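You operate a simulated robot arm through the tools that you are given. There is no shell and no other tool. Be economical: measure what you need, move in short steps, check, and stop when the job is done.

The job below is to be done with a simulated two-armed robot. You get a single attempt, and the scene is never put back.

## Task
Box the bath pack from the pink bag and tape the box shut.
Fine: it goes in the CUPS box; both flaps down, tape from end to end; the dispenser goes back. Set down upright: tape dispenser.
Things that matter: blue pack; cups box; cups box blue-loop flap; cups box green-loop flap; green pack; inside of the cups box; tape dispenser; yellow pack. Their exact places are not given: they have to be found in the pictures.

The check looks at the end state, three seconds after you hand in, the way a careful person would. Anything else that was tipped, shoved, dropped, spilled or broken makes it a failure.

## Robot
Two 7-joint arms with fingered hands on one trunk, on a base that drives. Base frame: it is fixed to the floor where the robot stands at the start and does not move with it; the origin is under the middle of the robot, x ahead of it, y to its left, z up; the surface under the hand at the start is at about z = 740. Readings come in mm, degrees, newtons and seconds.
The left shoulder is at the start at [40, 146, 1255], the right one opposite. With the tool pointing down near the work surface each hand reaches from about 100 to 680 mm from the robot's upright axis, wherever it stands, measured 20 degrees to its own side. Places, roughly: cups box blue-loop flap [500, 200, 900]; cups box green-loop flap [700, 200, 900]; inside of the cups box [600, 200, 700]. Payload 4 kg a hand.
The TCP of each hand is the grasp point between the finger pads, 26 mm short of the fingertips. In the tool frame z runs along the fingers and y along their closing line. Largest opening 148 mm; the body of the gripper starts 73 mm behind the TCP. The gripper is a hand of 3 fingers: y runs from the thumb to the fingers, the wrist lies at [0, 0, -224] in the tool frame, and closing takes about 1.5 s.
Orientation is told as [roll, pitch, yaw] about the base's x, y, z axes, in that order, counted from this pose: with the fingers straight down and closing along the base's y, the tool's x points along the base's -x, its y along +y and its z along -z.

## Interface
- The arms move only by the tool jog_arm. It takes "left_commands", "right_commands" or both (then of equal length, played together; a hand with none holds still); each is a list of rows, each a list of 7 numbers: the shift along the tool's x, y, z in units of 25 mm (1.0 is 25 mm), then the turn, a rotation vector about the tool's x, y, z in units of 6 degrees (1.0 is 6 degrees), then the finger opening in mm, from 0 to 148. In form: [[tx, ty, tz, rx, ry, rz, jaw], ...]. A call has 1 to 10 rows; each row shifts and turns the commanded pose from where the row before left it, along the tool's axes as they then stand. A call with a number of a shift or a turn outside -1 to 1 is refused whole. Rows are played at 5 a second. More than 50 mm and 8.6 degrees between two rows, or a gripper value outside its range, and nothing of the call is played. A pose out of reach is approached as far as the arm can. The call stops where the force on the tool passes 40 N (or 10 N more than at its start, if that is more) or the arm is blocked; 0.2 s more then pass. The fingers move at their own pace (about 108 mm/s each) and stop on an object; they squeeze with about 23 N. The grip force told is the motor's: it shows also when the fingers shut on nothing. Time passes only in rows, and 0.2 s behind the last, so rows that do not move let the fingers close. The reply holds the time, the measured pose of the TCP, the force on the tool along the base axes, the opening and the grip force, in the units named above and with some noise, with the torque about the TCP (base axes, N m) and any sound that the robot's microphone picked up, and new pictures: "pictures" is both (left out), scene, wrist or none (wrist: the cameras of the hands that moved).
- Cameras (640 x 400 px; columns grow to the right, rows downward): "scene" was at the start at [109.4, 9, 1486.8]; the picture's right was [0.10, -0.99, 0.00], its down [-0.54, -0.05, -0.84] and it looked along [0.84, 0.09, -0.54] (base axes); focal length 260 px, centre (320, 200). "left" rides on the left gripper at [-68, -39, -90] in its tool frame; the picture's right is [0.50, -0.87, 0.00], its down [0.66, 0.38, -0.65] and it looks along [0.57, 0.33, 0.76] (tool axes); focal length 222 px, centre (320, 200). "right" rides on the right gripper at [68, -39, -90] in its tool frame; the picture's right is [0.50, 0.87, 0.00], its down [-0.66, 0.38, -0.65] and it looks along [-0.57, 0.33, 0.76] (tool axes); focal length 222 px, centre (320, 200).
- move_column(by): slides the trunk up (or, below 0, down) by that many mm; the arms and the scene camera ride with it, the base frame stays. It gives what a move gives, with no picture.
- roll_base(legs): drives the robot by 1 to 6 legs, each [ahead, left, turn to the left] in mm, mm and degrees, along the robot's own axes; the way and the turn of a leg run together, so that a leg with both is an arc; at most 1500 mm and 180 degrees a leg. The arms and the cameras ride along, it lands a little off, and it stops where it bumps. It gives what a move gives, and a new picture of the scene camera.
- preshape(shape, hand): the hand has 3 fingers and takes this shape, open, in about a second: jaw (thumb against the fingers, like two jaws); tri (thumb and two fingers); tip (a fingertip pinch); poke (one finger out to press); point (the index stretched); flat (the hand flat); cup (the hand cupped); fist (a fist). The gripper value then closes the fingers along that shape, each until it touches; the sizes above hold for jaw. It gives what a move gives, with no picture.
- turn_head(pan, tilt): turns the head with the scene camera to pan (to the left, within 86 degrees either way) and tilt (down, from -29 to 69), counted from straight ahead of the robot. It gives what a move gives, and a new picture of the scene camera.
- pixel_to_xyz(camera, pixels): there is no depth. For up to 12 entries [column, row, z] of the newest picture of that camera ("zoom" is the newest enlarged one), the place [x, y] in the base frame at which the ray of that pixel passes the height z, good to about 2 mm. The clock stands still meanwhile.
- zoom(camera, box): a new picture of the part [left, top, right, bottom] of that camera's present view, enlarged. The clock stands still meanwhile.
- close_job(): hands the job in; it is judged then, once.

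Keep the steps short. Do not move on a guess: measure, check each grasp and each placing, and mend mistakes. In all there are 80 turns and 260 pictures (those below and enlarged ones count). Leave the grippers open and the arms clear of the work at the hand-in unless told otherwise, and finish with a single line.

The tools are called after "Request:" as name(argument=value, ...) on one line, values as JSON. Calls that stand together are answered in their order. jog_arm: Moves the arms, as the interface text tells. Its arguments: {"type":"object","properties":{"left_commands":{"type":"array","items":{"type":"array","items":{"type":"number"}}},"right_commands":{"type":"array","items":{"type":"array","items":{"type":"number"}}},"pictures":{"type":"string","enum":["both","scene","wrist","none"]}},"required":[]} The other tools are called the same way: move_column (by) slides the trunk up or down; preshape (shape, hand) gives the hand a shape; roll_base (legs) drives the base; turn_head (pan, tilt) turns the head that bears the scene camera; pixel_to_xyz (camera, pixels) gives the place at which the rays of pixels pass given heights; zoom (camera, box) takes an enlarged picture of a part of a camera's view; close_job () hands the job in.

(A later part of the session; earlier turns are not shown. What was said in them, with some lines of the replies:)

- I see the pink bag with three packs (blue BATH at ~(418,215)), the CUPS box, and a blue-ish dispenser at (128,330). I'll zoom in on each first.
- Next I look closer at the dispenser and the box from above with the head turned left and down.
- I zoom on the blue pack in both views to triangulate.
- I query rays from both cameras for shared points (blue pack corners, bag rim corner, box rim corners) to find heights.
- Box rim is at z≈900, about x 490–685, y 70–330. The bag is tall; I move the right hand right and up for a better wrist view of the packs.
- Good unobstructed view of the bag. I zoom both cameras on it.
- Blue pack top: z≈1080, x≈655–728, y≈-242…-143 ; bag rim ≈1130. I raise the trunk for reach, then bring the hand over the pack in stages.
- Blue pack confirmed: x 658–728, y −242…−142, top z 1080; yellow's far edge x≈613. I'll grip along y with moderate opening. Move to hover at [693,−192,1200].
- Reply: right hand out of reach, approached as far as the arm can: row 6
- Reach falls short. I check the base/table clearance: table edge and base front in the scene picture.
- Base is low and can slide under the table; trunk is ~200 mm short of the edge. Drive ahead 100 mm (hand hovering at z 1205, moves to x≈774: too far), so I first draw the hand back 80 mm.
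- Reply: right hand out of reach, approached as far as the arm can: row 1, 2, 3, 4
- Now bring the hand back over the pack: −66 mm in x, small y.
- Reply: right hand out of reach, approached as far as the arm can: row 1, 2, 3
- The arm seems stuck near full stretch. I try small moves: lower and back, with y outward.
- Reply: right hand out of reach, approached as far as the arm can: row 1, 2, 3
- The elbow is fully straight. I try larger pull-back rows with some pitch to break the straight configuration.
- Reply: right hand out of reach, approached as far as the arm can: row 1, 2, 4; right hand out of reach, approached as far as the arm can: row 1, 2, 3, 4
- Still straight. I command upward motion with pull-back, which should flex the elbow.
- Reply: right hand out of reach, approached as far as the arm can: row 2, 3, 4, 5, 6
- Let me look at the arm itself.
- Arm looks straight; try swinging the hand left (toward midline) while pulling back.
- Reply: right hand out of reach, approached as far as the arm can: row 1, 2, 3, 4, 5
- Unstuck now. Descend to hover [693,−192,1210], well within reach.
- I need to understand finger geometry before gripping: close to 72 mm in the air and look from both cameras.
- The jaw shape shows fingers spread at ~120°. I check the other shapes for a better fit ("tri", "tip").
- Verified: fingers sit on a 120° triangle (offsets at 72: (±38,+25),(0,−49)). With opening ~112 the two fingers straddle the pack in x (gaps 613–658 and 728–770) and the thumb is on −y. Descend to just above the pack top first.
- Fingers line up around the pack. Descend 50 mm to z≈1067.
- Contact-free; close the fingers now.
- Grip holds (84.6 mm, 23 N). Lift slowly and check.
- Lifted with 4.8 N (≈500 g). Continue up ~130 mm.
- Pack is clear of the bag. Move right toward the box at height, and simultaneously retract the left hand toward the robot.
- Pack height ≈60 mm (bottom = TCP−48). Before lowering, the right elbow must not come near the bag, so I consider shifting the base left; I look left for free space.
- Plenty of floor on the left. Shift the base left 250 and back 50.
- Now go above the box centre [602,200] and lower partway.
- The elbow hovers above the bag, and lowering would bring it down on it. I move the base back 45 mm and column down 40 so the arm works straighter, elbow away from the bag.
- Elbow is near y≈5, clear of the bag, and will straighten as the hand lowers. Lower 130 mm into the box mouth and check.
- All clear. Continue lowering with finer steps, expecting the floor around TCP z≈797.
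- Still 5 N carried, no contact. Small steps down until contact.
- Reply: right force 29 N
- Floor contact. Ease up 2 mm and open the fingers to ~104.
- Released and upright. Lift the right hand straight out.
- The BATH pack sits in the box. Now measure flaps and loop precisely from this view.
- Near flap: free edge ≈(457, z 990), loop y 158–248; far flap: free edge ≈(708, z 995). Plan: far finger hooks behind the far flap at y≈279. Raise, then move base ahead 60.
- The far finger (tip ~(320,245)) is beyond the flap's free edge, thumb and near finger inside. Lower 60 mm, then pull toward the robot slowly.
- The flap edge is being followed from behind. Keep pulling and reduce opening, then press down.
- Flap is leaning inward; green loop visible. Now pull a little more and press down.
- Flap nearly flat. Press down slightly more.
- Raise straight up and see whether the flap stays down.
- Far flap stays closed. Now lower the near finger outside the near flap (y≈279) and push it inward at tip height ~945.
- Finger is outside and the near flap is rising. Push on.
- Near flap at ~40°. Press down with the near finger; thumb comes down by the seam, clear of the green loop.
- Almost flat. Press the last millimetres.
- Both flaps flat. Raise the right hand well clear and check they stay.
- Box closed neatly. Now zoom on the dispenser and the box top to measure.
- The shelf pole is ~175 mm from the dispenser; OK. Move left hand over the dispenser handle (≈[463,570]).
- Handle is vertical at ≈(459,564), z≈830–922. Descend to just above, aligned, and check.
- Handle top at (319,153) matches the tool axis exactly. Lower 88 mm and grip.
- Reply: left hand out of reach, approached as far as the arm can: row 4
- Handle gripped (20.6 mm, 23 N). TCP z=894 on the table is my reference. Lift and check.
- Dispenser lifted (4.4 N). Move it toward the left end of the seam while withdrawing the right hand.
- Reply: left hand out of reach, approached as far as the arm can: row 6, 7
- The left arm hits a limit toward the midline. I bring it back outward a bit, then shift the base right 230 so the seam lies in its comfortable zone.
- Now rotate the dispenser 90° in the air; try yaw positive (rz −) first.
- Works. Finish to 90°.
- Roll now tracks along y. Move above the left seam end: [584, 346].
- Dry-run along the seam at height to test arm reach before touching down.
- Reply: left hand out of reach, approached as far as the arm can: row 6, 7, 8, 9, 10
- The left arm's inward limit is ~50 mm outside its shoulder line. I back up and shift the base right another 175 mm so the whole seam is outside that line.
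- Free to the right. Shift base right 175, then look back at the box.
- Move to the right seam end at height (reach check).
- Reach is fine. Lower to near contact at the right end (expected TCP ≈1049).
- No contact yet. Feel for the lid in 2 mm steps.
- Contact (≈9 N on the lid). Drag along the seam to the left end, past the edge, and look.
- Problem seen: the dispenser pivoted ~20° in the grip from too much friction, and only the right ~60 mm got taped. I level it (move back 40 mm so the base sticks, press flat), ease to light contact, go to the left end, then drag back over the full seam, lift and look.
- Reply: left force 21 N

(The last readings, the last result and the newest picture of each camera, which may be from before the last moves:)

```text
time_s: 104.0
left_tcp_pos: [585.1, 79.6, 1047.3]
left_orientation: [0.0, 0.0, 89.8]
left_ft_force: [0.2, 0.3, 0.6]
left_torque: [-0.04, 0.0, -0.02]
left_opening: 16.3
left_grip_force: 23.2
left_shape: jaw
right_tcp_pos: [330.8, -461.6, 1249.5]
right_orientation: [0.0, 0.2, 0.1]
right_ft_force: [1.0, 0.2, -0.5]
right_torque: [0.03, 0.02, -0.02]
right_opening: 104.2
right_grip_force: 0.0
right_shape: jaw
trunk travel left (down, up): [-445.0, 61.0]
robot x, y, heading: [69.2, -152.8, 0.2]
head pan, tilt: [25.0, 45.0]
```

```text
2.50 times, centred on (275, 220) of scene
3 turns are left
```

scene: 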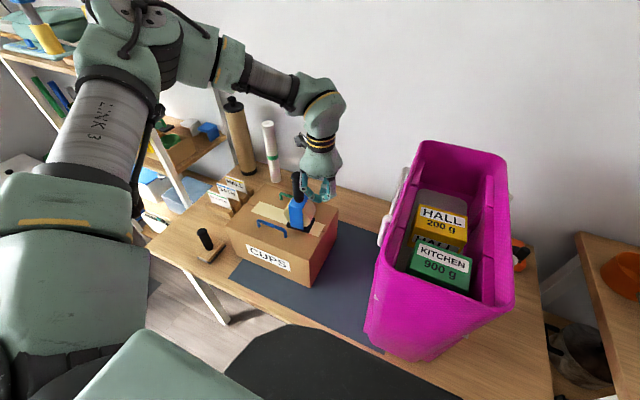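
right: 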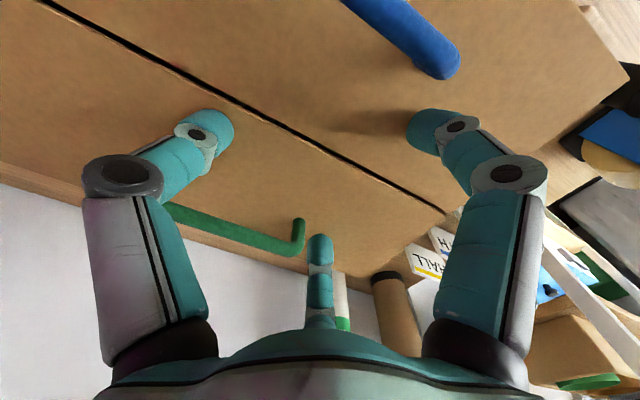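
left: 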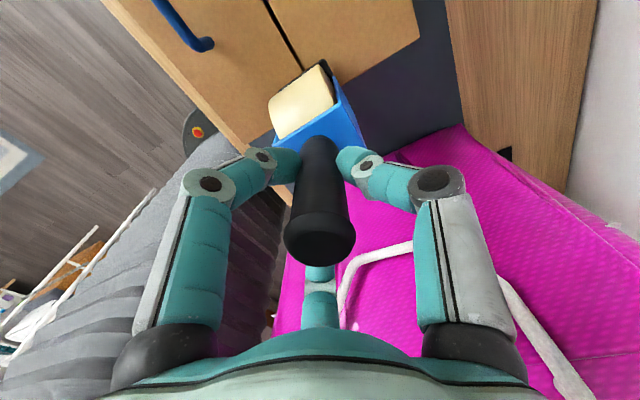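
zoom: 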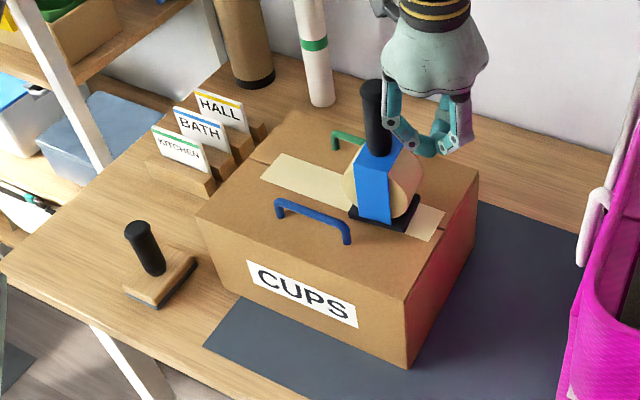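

The rest of the seam got taped, but the handle slipped out near the end: the dispenser now stands upright on the lid at ≈(582,146) while the hand is at y≈80; the tape still lacks ~30 mm at the left end. I regrip it from above, slide it to the left end with its own weight, lift, turn it back and travel to above its home.

Request:
jog_arm(left_commands=[[0, 0, -0.9, 0, 0, 0, 10], [0, 0, -0.9, 0, 0, 0, 10], [0, 0, -0.9, 0, 0, 0, 10], [-0.66, 0.03, 0, 0, 0, 0, 100], [-0.66, 0.03, 0, 0, 0, 0, 100], [-0.66, 0.03, 0, 0, 0, 0, 100], [-0.66, 0.03, 0, 0, 0, 0, 100], [0, 0, 0, 0, 0, 0, 100], [0, 0, 0.6, 0, 0, 0, 100], [0, 0, 0.8, 0, 0, 0, 100]], pictures="scene")

Request:
jog_arm(left_commands=[[0, 0, 0.8, 0, 0, 0, 100], [0, 0, 0.68, 0, 0, 0, 100], [0, 0, 0, 0, 0, 0, 60], [0, 0, 0, 0, 0, 0, 30], [0, 0, 0, 0, 0, 0, 5], [0, 0, 0, 0, 0, 0, 5], [0, 0, 0, 0, 0, 0, 5], [0, 0, 0, 0, 0, 0, 5]], pictures="both")

Request:
jog_arm(left_commands=[[-0.5, 0, 0, 0, 0, 0, 5], [-0.8, 0, 0, 0, 0, 0, 5], [-0.8, 0, 0, 0, 0, 0, 5], [-0.8, 0, 0, 0, 0, 0, 5], [-0.8, 0, 0, 0, 0, 0, 5], [-0.8, 0, 0, 0, 0, 0, 5], [-0.8, 0, 0, 0, 0, 0, 5], [-0.8, 0, 0, 0, 0, 0, 5], [-0.8, 0, 0, 0, 0, 0, 5], [-0.8, 0, 0, 0, 0, 0, 5]], pictures="scene")

Request:
jog_arm(left_commands=[[-0.5, 0, 0, 0, 0, 0, 5], [0, 0, 0, 0, 0, 0, 5], [0, 0, -0.4, 0, 0, 0, 5], [0, 0, -0.9, 0, 0, 0, 5], [0, 0, -0.9, 0, 0, 0, 5], [0, 0.8, -0.3, 0, 0, 0, 5], [0, 1, 0, 0, 0, 0, 5], [0, 1, 0, 0, 0, 0, 5], [0, 1, 0, 0, 0, 0, 5], [0, 1, 0, 0, 0, 0, 5]], pictures="scene")

Request:
zoom(camera="scene", box=[200, 140, 350, 300])

Request:
jog_arm(left_commands=[[0, 0, 0, 0, 0, 1, 5], [0, 0, 0, 0, 0, 1, 5], [0, 0, 0, 0, 0, 1, 5], [0, 0, 0, 0, 0, 1, 5], [0, 0, 0, 0, 0, 1, 5], [0, 0, 0, 0, 0, 1, 5], [0, 0, 0, 0, 0, 1, 5], [0, 0, 0, 0, 0, 1, 5], [0, 0, 0, 0, 0, 1, 5], [0, 0, 0, 0, 0, 1, 5]], pictures="none")

Request:
jog_arm(left_commands=[[0, 0, 0, 0, 0, 1, 5], [0, 0, 0, 0, 0, 1, 5], [0, 0, 0, 0, 0, 1, 5], [0, 0, 0, 0, 0, 1, 5], [0, 0, 0, 0, 0, 1, 5]], pictures="none")

Request:
roll_base(legs=[[0, 217, 0]])

Request:
turn_head(pan=25, tilt=48)

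Request:
zoom(camera="left", box=[0, 0, 640, 400])

Request:
zoom(camera="scene", box=[160, 100, 400, 300])

```text
time_s: 106.2
left_tcp_pos: [580.5, 146.1, 1079.4]
left_orientation: [-0.1, 0.0, 89.8]
left_ft_force: [0.3, -0.6, 0.4]
left_torque: [0.01, 0.0, 0.0]
left_opening: 99.5
left_grip_force: 0.0
left_shape: jaw
right_tcp_pos: [330.5, -461.4, 1247.7]
right_orientation: [0.0, 0.0, 0.1]
right_ft_force: [0.7, -0.1, -0.2]
right_torque: [-0.01, 0.02, 0.02]
right_opening: 104.3
right_grip_force: 0.1
right_shape: jaw
trunk travel left (down, up): [-445.0, 61.0]
robot x, y, heading: [67.6, -151.0, -0.1]
head pan, tilt: [25.0, 45.0]
```

scene: 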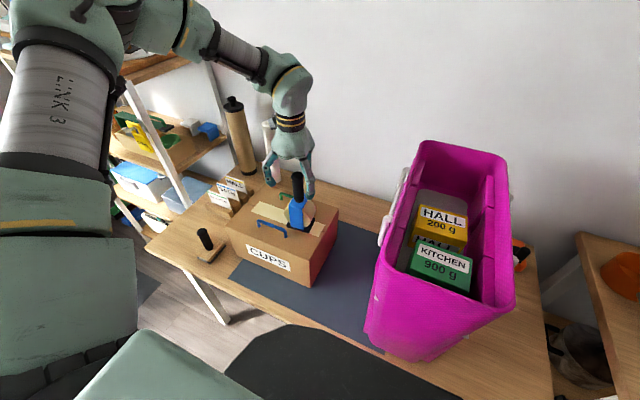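

```text
time_s: 108.0
left_tcp_pos: [581.7, 144.7, 1041.4]
left_orientation: [0.0, 0.0, 89.7]
left_ft_force: [1.1, -1.0, -0.8]
left_torque: [0.02, -0.04, -0.06]
left_opening: 21.4
left_grip_force: 23.3
left_shape: jaw
right_tcp_pos: [330.9, -461.3, 1248.4]
right_orientation: [0.0, 0.1, 0.2]
right_ft_force: [0.2, -0.3, -0.1]
right_torque: [0.02, -0.02, -0.03]
right_opening: 104.5
right_grip_force: 0.2
right_shape: jaw
trunk travel left (down, up): [-445.0, 61.0]
robot x, y, heading: [67.9, -151.5, -0.0]
head pan, tilt: [25.0, 45.0]
```

scene: 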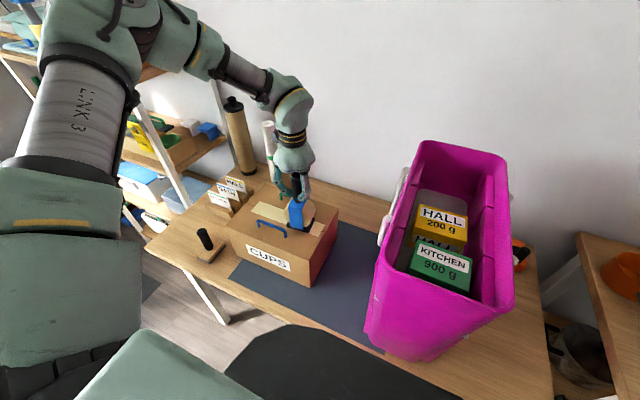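
left: 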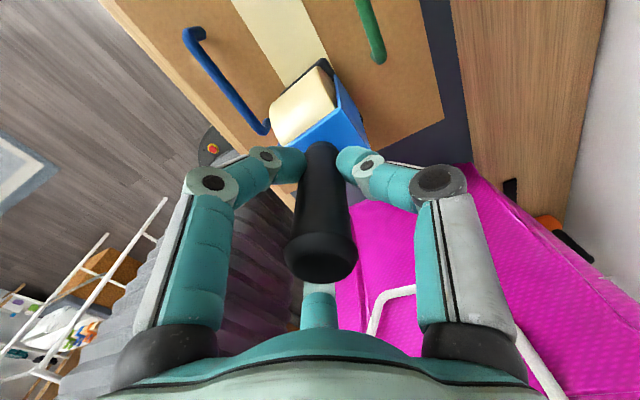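

```text
time_s: 110.2
left_tcp_pos: [581.1, 337.2, 1043.5]
left_orientation: [-0.1, 0.0, 89.7]
left_ft_force: [-3.8, -4.4, 11.2]
left_torque: [-0.64, 0.13, -0.07]
left_opening: 22.4
left_grip_force: 23.2
left_shape: jaw
right_tcp_pos: [329.6, -462.3, 1248.1]
right_orientation: [0.0, 0.0, 0.2]
right_ft_force: [0.1, -0.2, 1.3]
right_torque: [0.03, 0.01, 0.02]
right_opening: 104.0
right_grip_force: 0.0
right_shape: jaw
trunk travel left (down, up): [-445.0, 61.0]
robot x, y, heading: [68.5, -152.2, 0.3]
head pan, tilt: [25.0, 45.0]
```

scene: 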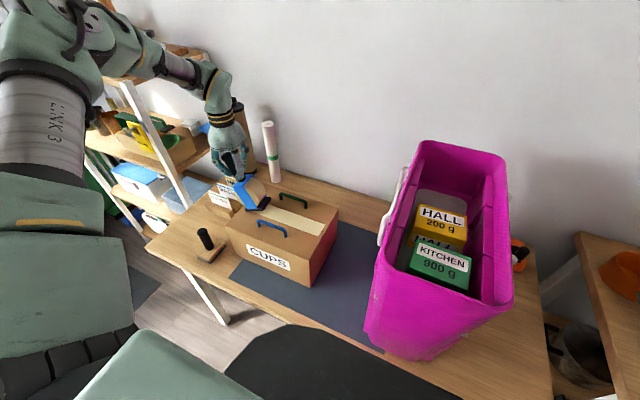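

```text
time_s: 112.4
left_tcp_pos: [460.2, 352.7, 1103.4]
left_orientation: [-0.1, 0.1, 89.7]
left_ft_force: [-0.1, 0.1, -6.0]
left_torque: [0.04, -0.06, 0.05]
left_opening: 21.7
left_grip_force: 22.9
left_shape: jaw
right_tcp_pos: [329.7, -460.3, 1248.0]
right_orientation: [-0.1, 0.1, 0.0]
right_ft_force: [-0.2, -0.5, -0.3]
right_torque: [0.0, -0.03, -0.06]
right_opening: 104.3
right_grip_force: 0.0
right_shape: jaw
trunk travel left (down, up): [-445.0, 61.0]
robot x, y, heading: [65.6, -149.9, 0.3]
head pan, tilt: [25.0, 45.0]
```

scene: 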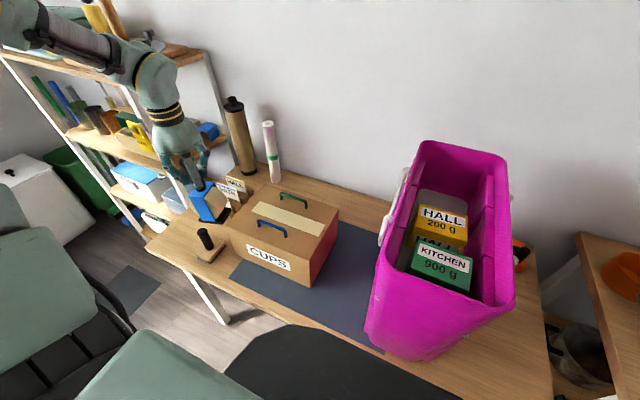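

```text
2.50 times, centred on (275, 220) of scene
```

zoom: 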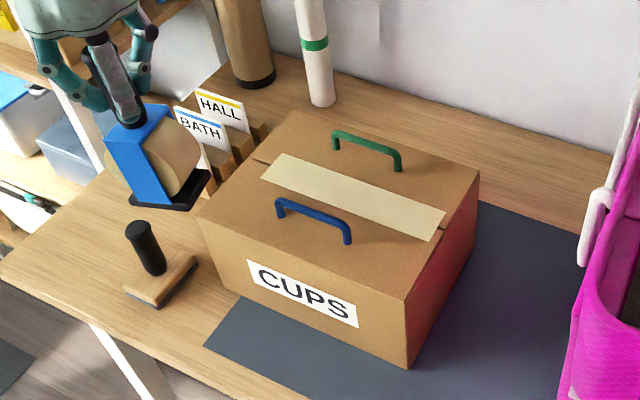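

```text
time_s: 114.6
left_tcp_pos: [462.5, 353.0, 1104.3]
left_orientation: [-0.1, 0.0, 29.5]
left_ft_force: [-0.2, 0.9, -5.3]
left_torque: [0.01, -0.03, 0.01]
left_opening: 21.2
left_grip_force: 23.4
left_shape: jaw
right_tcp_pos: [329.7, -461.2, 1247.8]
right_orientation: [0.0, 0.1, 0.2]
right_ft_force: [-0.3, -0.8, 0.1]
right_torque: [-0.02, -0.02, -0.02]
right_opening: 104.3
right_grip_force: 0.1
right_shape: jaw
trunk travel left (down, up): [-445.0, 61.0]
robot x, y, heading: [69.1, -153.3, 0.2]
head pan, tilt: [25.0, 45.0]
```

```text
time_s: 115.8
left_tcp_pos: [462.8, 352.5, 1102.5]
left_orientation: [0.0, 0.0, -0.4]
left_ft_force: [-0.2, 0.4, -4.6]
left_torque: [0.01, -0.02, -0.05]
left_opening: 21.5
left_grip_force: 22.8
left_shape: jaw
right_tcp_pos: [330.4, -461.9, 1248.3]
right_orientation: [0.1, 0.1, 0.2]
right_ft_force: [-0.4, -0.1, 0.1]
right_torque: [0.01, 0.0, -0.03]
right_opening: 104.3
right_grip_force: 0.0
right_shape: jaw
trunk travel left (down, up): [-445.0, 61.0]
robot x, y, heading: [67.6, -151.5, -0.1]
head pan, tilt: [25.0, 45.0]
```

```text
time_s: 117.5
left_tcp_pos: [460.8, 567.8, 1106.3]
left_orientation: [0.1, 0.0, -0.3]
left_ft_force: [0.2, -0.1, -5.3]
left_torque: [0.03, -0.05, 0.0]
left_opening: 21.4
left_grip_force: 23.3
left_shape: jaw
right_tcp_pos: [331.5, -245.0, 1246.5]
right_orientation: [0.2, 0.1, 0.1]
right_ft_force: [0.0, 0.1, -0.6]
right_torque: [0.03, -0.01, -0.03]
right_opening: 104.2
right_grip_force: 0.1
right_shape: jaw
trunk travel left (down, up): [-445.0, 61.0]
robot x, y, heading: [62.2, 64.4, 0.6]
head pan, tilt: [25.0, 45.0]
```

scene: 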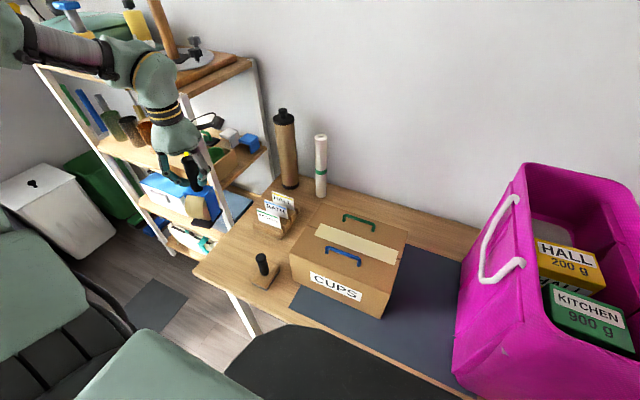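

```text
time_s: 118.1
left_tcp_pos: [460.5, 569.7, 1104.8]
left_orientation: [0.0, 0.0, -0.3]
left_ft_force: [0.9, -0.3, -4.9]
left_torque: [0.02, -0.05, -0.02]
left_opening: 21.5
left_grip_force: 22.8
left_shape: jaw
right_tcp_pos: [330.1, -243.9, 1247.3]
right_orientation: [0.1, 0.1, 0.2]
right_ft_force: [0.4, -0.7, 0.0]
right_torque: [0.01, 0.0, 0.04]
right_opening: 103.9
right_grip_force: 0.0
right_shape: jaw
trunk travel left (down, up): [-445.0, 61.0]
robot x, y, heading: [67.0, 66.6, 0.4]
head pan, tilt: [25.0, 48.0]
```

scene: 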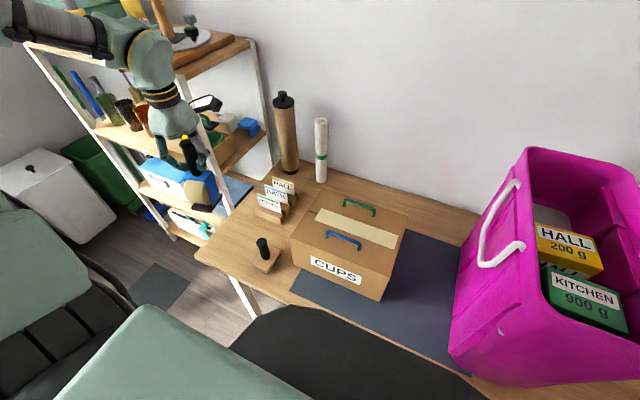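

```text
1.00 times, centred on (320, 200) of left (not enlarged: the box is as wide or as high as the picture)
```

zoom: 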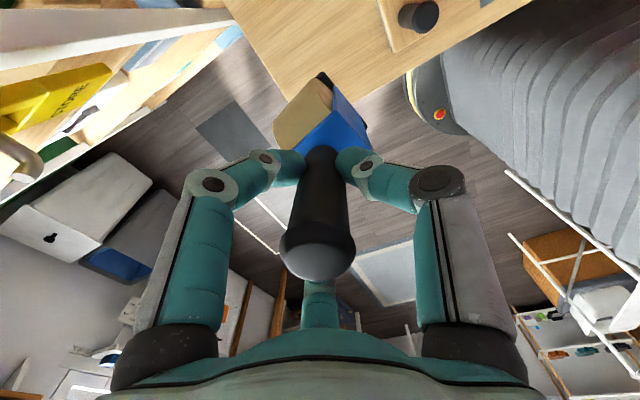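

```text
2.00 times, centred on (280, 200) of scene
2 turns are left
```

zoom: 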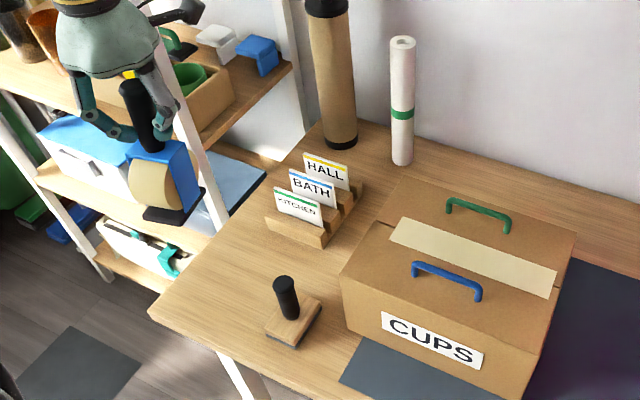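

Tape runs from the right end but is still ~30 mm short at the left end. In this turn: bring the dispenser back to the left seam end, touch down at y≈344 and lay the missing stretch with a short 45 mm stroke, then return it to its home spot, set it down, release and retreat.

Request:
jog_arm(left_commands=[[0, -1, 0, 0, 0, 0, 5], [0, -1, 0, 0, 0, 0, 5], [0, -1, 0, 0, 0, 0, 5], [0, -1, 0, 0, 0, 0, 5], [0, -1, 0, 0, 0, 0, 5], [0, -1, 0, 0, 0, 0, 5], [0, 0, 0, 0, 0, -1, 5], [0, 0, 0, 0, 0, -1, 5], [0, 0, 0, 0, 0, -1, 5], [0, 0, 0, 0, 0, -1, 5]], pictures="none")

Request:
jog_arm(left_commands=[[0, 0, 0, 0, 0, -1, 5], [0, 0, 0, 0, 0, -1, 5], [0, 0, 0, 0, 0, -1, 5], [0, 0, 0, 0, 0, -1, 5], [0, 0, 0, 0, 0, -1, 5], [0, 0, 0, 0, 0, -1, 5], [0, 0, 0, 0, 0, -1, 5], [0, 0, 0, 0, 0, -1, 5], [0, 0, 0, 0, 0, -1, 5], [0, 0, 0, 0, 0, -1, 5]], pictures="none")

Request:
jog_arm(left_commands=[[0, 0, 0, 0, 0, -1, 5], [0.606, -0.984, 0, 0, 0, 0, 5], [0.606, -0.984, 0, 0, 0, 0, 5], [0.606, -0.984, 0, 0, 0, 0, 5], [0.606, -0.984, 0, 0, 0, 0, 5], [0.606, -0.984, 0, 0, 0, 0, 5], [0, 0, 0.9, 0, 0, 0, 5], [0, 0, 0.9, 0, 0, 0, 5]], pictures="scene")

Request:
jog_arm(left_commands=[[0, 0, 0.5, 0, 0, 0, 5], [0, 0, 0.2, 0, 0, 0, 5], [0, 0, 0.13, 0, 0, 0, 5], [0.45, 0, 0, 0, 0, 0, 5], [0.45, 0, 0, 0, 0, 0, 5], [0.45, 0, 0, 0, 0, 0, 5], [0.45, 0, 0, 0, 0, 0, 5], [0, 0, -0.4, 0, 0, 0, 5], [0, 0, -0.9, 0, 0, 0, 5]], pictures="scene")

Request:
jog_arm(left_commands=[[0, 0, -0.9, 0, 0, 0, 5], [-0.81, 0.82, 0, 0, 0, 0, 5], [-0.81, 0.82, 0, 0, 0, 0, 5], [-0.81, 0.82, 0, 0, 0, 0, 5], [-0.81, 0.82, 0, 0, 0, 0, 5], [-0.81, 0.82, 0, 0, 0, 0, 5], [-0.81, 0.82, 0, 0, 0, 0, 5], [0, 0, 0, 0, 0, 1, 5], [0, 0, 0, 0, 0, 1, 5], [0, 0, 0, 0, 0, 1, 5]], pictures="scene")

Request:
jog_arm(left_commands=[[0, 0, 0, 0, 0, 1, 5], [0, 0, 0, 0, 0, 1, 5], [0, 0, 0, 0, 0, 1, 5], [0, 0, 0, 0, 0, 1, 5], [0, 0, 0, 0, 0, 1, 5], [0, 0, 0, 0, 0, 1, 5], [0, 0, 0, 0, 0, 1, 5], [0, 0, 0, 0, 0, 1, 5], [0, 0, 0, 0, 0, 1, 5], [0, 0, 0, 0, 0, 1, 5]], pictures="none")

Request:
jog_arm(left_commands=[[0, 0, 0, 0, 0, 1, 5], [0, 0, 0, 0, 0, 1, 5], [0, 0.97, 0, 0, 0, 0, 5], [0, 0.97, 0, 0, 0, 0, 5], [0, 0.97, 0, 0, 0, 0, 5], [0, 0.97, 0, 0, 0, 0, 5], [0, 0.97, 0, 0, 0, 0, 5], [0, 0.97, 0, 0, 0, 0, 5]], pictures="none")

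Request:
jog_arm(left_commands=[[0, 0, 0.95, 0, 0, 0, 5], [0, 0, 0.95, 0, 0, 0, 5], [0, 0, 0.95, 0, 0, 0, 5], [0, 0, 0.95, 0, 0, 0, 5], [0, 0, 0.95, 0, 0, 0, 5], [0, 0, 0.95, 0, 0, 0, 5], [0, 0, 0.95, 0, 0, 0, 5], [0, 0, 0.95, 0, 0, 0, 5], [0, 0, 0.4, 0, 0, 0, 5], [0, 0, 0.4, 0, 0, 0, 5]], pictures="scene")

Request:
jog_arm(left_commands=[[0, 0, 0, 0, 0, 0, 5], [0, 0, 0, 0, 0, 0, 40], [0, 0, 0, 0, 0, 0, 70], [0, 0, 0, 0, 0, 0, 100], [0, 0, 0, 0, 0, 0, 100], [0, 0, -0.5, 0, 0, 0, 100], [0, 0, -0.9, 0, 0, 0, 100], [0, 0, -0.9, 0, 0, 0, 100], [0, 0, -0.9, 0, 0, 0, 100], [0, 0, -0.9, 0, 0, 0, 100]], pictures="scene")

Request:
jog_arm(left_commands=[[0, 0, -0.9, 0, 0, 0, 140], [0, 0, -0.9, 0, 0, 0, 140], [0, 0, -0.9, 0, 0, 0, 140]], pictures="both")

```text
time_s: 120.3
left_tcp_pos: [459.3, 420.6, 1104.2]
left_orientation: [-0.2, 0.0, 23.7]
left_ft_force: [-0.4, -0.1, -5.1]
left_torque: [0.01, -0.05, 0.02]
left_opening: 21.4
left_grip_force: 23.2
left_shape: jaw
right_tcp_pos: [329.9, -242.9, 1247.3]
right_orientation: [0.0, 0.1, 0.1]
right_ft_force: [0.8, 0.1, -0.6]
right_torque: [0.0, 0.05, 0.01]
right_opening: 104.3
right_grip_force: 0.0
right_shape: jaw
trunk travel left (down, up): [-445.0, 61.0]
robot x, y, heading: [65.1, 67.2, 0.6]
head pan, tilt: [25.0, 48.0]
```

```text
time_s: 122.5
left_tcp_pos: [460.6, 420.3, 1104.9]
left_orientation: [0.0, 0.0, 83.8]
left_ft_force: [0.7, 0.0, -5.8]
left_torque: [0.05, -0.02, 0.01]
left_opening: 21.3
left_grip_force: 22.7
left_shape: jaw
right_tcp_pos: [331.3, -242.1, 1247.6]
right_orientation: [-0.1, 0.1, 0.1]
right_ft_force: [-0.1, 0.0, 0.1]
right_torque: [-0.01, 0.01, 0.02]
right_opening: 104.4
right_grip_force: 0.1
right_shape: jaw
trunk travel left (down, up): [-445.0, 61.0]
robot x, y, heading: [65.0, 68.5, 0.2]
head pan, tilt: [25.0, 48.0]
```

```text
time_s: 124.3
left_tcp_pos: [583.9, 343.5, 1059.4]
left_orientation: [0.0, 0.1, 89.8]
left_ft_force: [0.9, 0.5, -4.9]
left_torque: [0.08, 0.02, 0.0]
left_opening: 21.3
left_grip_force: 23.3
left_shape: jaw
right_tcp_pos: [331.6, -241.4, 1247.1]
right_orientation: [0.0, 0.3, 0.1]
right_ft_force: [0.5, 0.3, -0.1]
right_torque: [0.0, 0.0, -0.02]
right_opening: 104.3
right_grip_force: 0.0
right_shape: jaw
trunk travel left (down, up): [-445.0, 61.0]
robot x, y, heading: [71.8, 69.6, 0.3]
head pan, tilt: [25.0, 48.0]
```

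scene: 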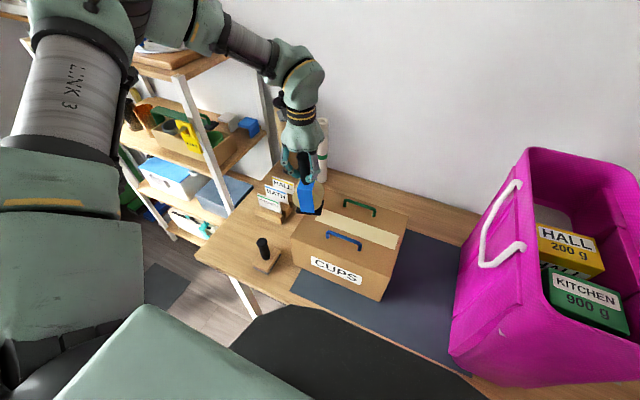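

```text
time_s: 126.3
left_tcp_pos: [581.3, 296.1, 1071.0]
left_orientation: [0.1, 0.0, 89.6]
left_ft_force: [-0.3, -0.1, -4.9]
left_torque: [-0.09, 0.03, 0.0]
left_opening: 21.4
left_grip_force: 23.1
left_shape: jaw
right_tcp_pos: [329.9, -244.6, 1246.8]
right_orientation: [0.1, 0.1, 0.1]
right_ft_force: [0.1, -0.4, 1.3]
right_torque: [-0.01, -0.01, 0.01]
right_opening: 104.0
right_grip_force: 0.0
right_shape: jaw
trunk travel left (down, up): [-445.0, 61.0]
robot x, y, heading: [70.3, 69.9, 0.1]
head pan, tilt: [25.0, 48.0]
```

scene: 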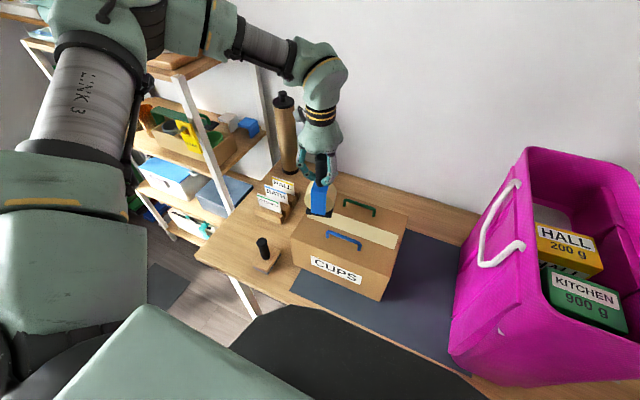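

```text
time_s: 128.5
left_tcp_pos: [457.9, 422.7, 1092.0]
left_orientation: [0.0, 0.1, 71.7]
left_ft_force: [-0.5, 0.5, -5.4]
left_torque: [-0.01, -0.01, 0.03]
left_opening: 21.6
left_grip_force: 23.1
left_shape: jaw
right_tcp_pos: [329.2, -241.8, 1249.0]
right_orientation: [0.1, 0.1, 0.2]
right_ft_force: [-0.1, 0.3, 0.4]
right_torque: [-0.02, 0.01, -0.01]
right_opening: 104.2
right_grip_force: 0.0
right_shape: jaw
trunk travel left (down, up): [-445.0, 61.0]
robot x, y, heading: [68.4, 63.2, 0.3]
head pan, tilt: [25.0, 48.0]
```

scene: 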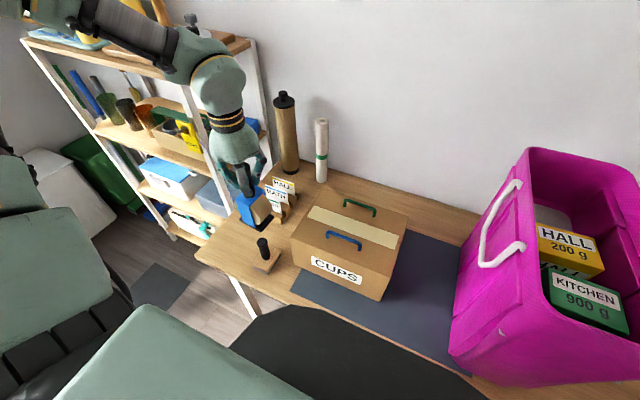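

```text
time_s: 130.7
left_tcp_pos: [460.7, 420.1, 1093.6]
left_orientation: [-0.1, 0.0, 11.5]
left_ft_force: [-0.6, -0.2, -5.3]
left_torque: [-0.01, 0.0, -0.04]
left_opening: 21.5
left_grip_force: 23.2
left_shape: jaw
right_tcp_pos: [330.4, -241.8, 1247.8]
right_orientation: [0.0, 0.1, 0.2]
right_ft_force: [0.3, -0.3, 0.6]
right_torque: [-0.01, 0.02, -0.01]
right_opening: 104.2
right_grip_force: 0.1
right_shape: jaw
trunk travel left (down, up): [-445.0, 61.0]
robot x, y, heading: [66.4, 69.7, 0.1]
head pan, tilt: [25.0, 48.0]
```

```text
time_s: 132.5
left_tcp_pos: [461.6, 566.0, 1093.1]
left_orientation: [-0.1, 0.1, -0.3]
left_ft_force: [0.6, 0.6, -5.3]
left_torque: [-0.05, 0.02, -0.01]
left_opening: 21.4
left_grip_force: 23.5
left_shape: jaw
right_tcp_pos: [330.0, -241.6, 1248.7]
right_orientation: [0.0, 0.1, 0.0]
right_ft_force: [0.0, -0.9, -0.3]
right_torque: [-0.01, 0.0, 0.02]
right_opening: 104.2
right_grip_force: 0.1
right_shape: jaw
trunk travel left (down, up): [-445.0, 61.0]
robot x, y, heading: [69.1, 69.0, 0.2]
head pan, tilt: [25.0, 48.0]
```

```text
time_s: 134.7
left_tcp_pos: [461.5, 564.4, 884.0]
left_orientation: [0.0, -0.1, -0.3]
left_ft_force: [2.1, -1.0, 2.5]
left_torque: [-0.01, 0.07, 0.01]
left_opening: 21.8
left_grip_force: 22.8
left_shape: jaw
right_tcp_pos: [329.7, -243.7, 1247.3]
right_orientation: [0.1, 0.1, 0.1]
right_ft_force: [1.3, 0.1, 0.8]
right_torque: [0.02, 0.02, -0.01]
right_opening: 104.1
right_grip_force: 0.0
right_shape: jaw
trunk travel left (down, up): [-445.0, 61.0]
robot x, y, heading: [66.6, 65.0, 0.5]
head pan, tilt: [25.0, 48.0]
```

scene: 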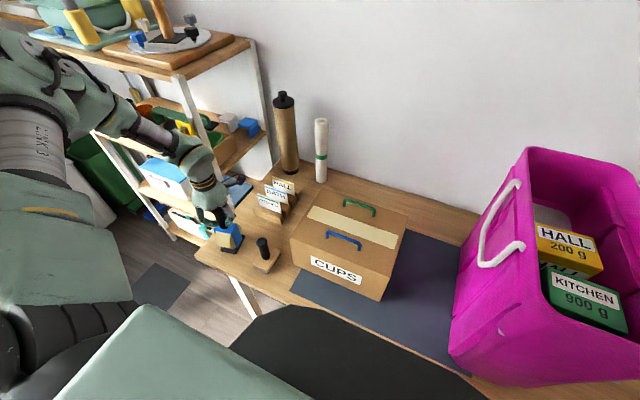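

```text
time_s: 136.9
left_tcp_pos: [459.1, 564.9, 985.6]
left_orientation: [0.0, 0.0, -0.3]
left_ft_force: [0.2, 0.5, 0.1]
left_torque: [-0.03, 0.0, 0.0]
left_opening: 99.8
left_grip_force: 0.1
left_shape: jaw
right_tcp_pos: [329.3, -243.7, 1248.2]
right_orientation: [0.1, 0.1, 0.1]
right_ft_force: [0.2, -0.9, -0.1]
right_torque: [0.02, 0.03, 0.0]
right_opening: 104.0
right_grip_force: 0.0
right_shape: jaw
trunk travel left (down, up): [-445.0, 61.0]
robot x, y, heading: [66.7, 68.5, 0.3]
head pan, tilt: [25.0, 48.0]
```

scene: 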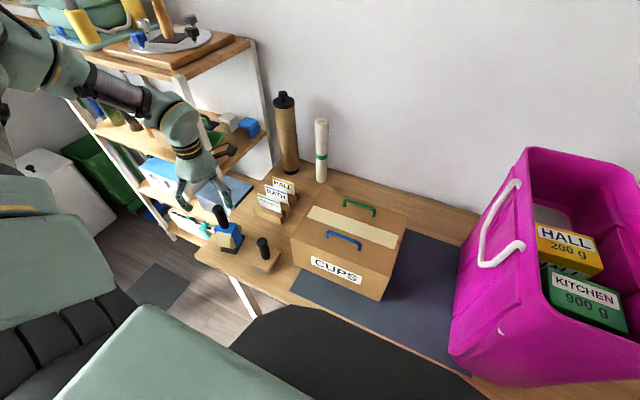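

```text
time_s: 137.7
left_tcp_pos: [460.0, 566.2, 1055.5]
left_orientation: [0.1, 0.0, -0.4]
left_ft_force: [-0.6, -0.1, -0.6]
left_torque: [0.01, 0.0, -0.01]
left_opening: 140.0
left_grip_force: 0.1
left_shape: jaw
right_tcp_pos: [330.4, -243.4, 1247.3]
right_orientation: [-0.1, 0.1, 0.1]
right_ft_force: [0.5, -0.3, -0.4]
right_torque: [-0.02, 0.0, 0.02]
right_opening: 104.4
right_grip_force: 0.1
right_shape: jaw
trunk travel left (down, up): [-445.0, 61.0]
robot x, y, heading: [67.7, 66.1, 0.1]
head pan, tilt: [25.0, 48.0]
```

scene: 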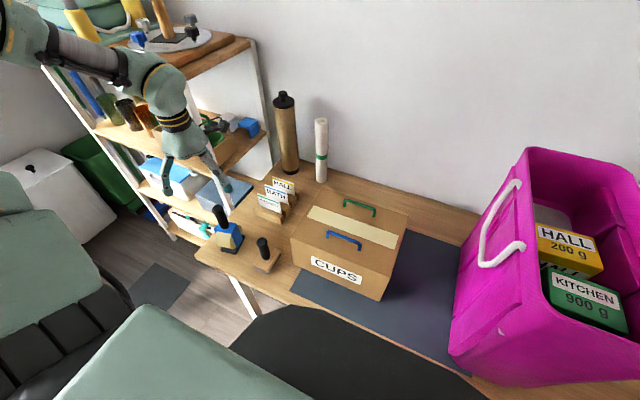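
left: 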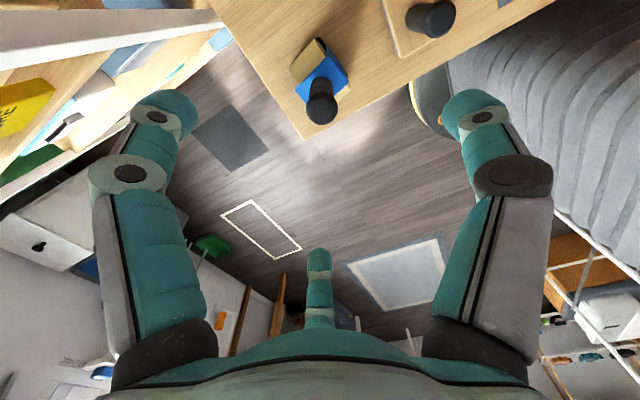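

Request:
zoom(camera="scene", box=[160, 140, 420, 320])

```text
2.22 times, centred on (290, 230) of scene
1 turns are left
```

zoom: 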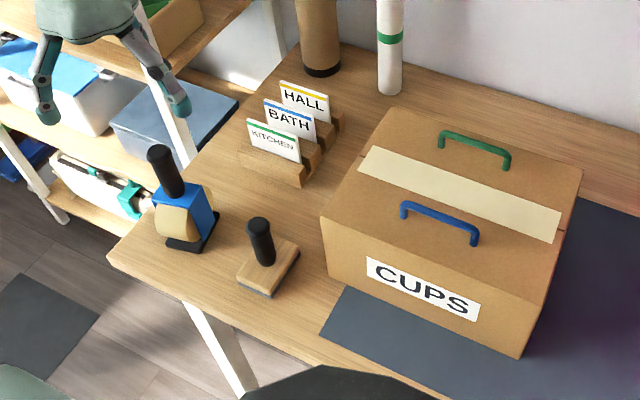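

The last picture shows tape running from one end of the seam to the other. The dispenser stands upright at its home spot, and both hands are open and clear. I hand in now.

Request:
close_job()

```text
The job is handed in.
```

The BATH pack is in the CUPS box, both flaps are down, tape runs end to end along the seam (laid in several overlapping strokes), and the dispenser is back upright at its spot, possibly turned a few degrees.
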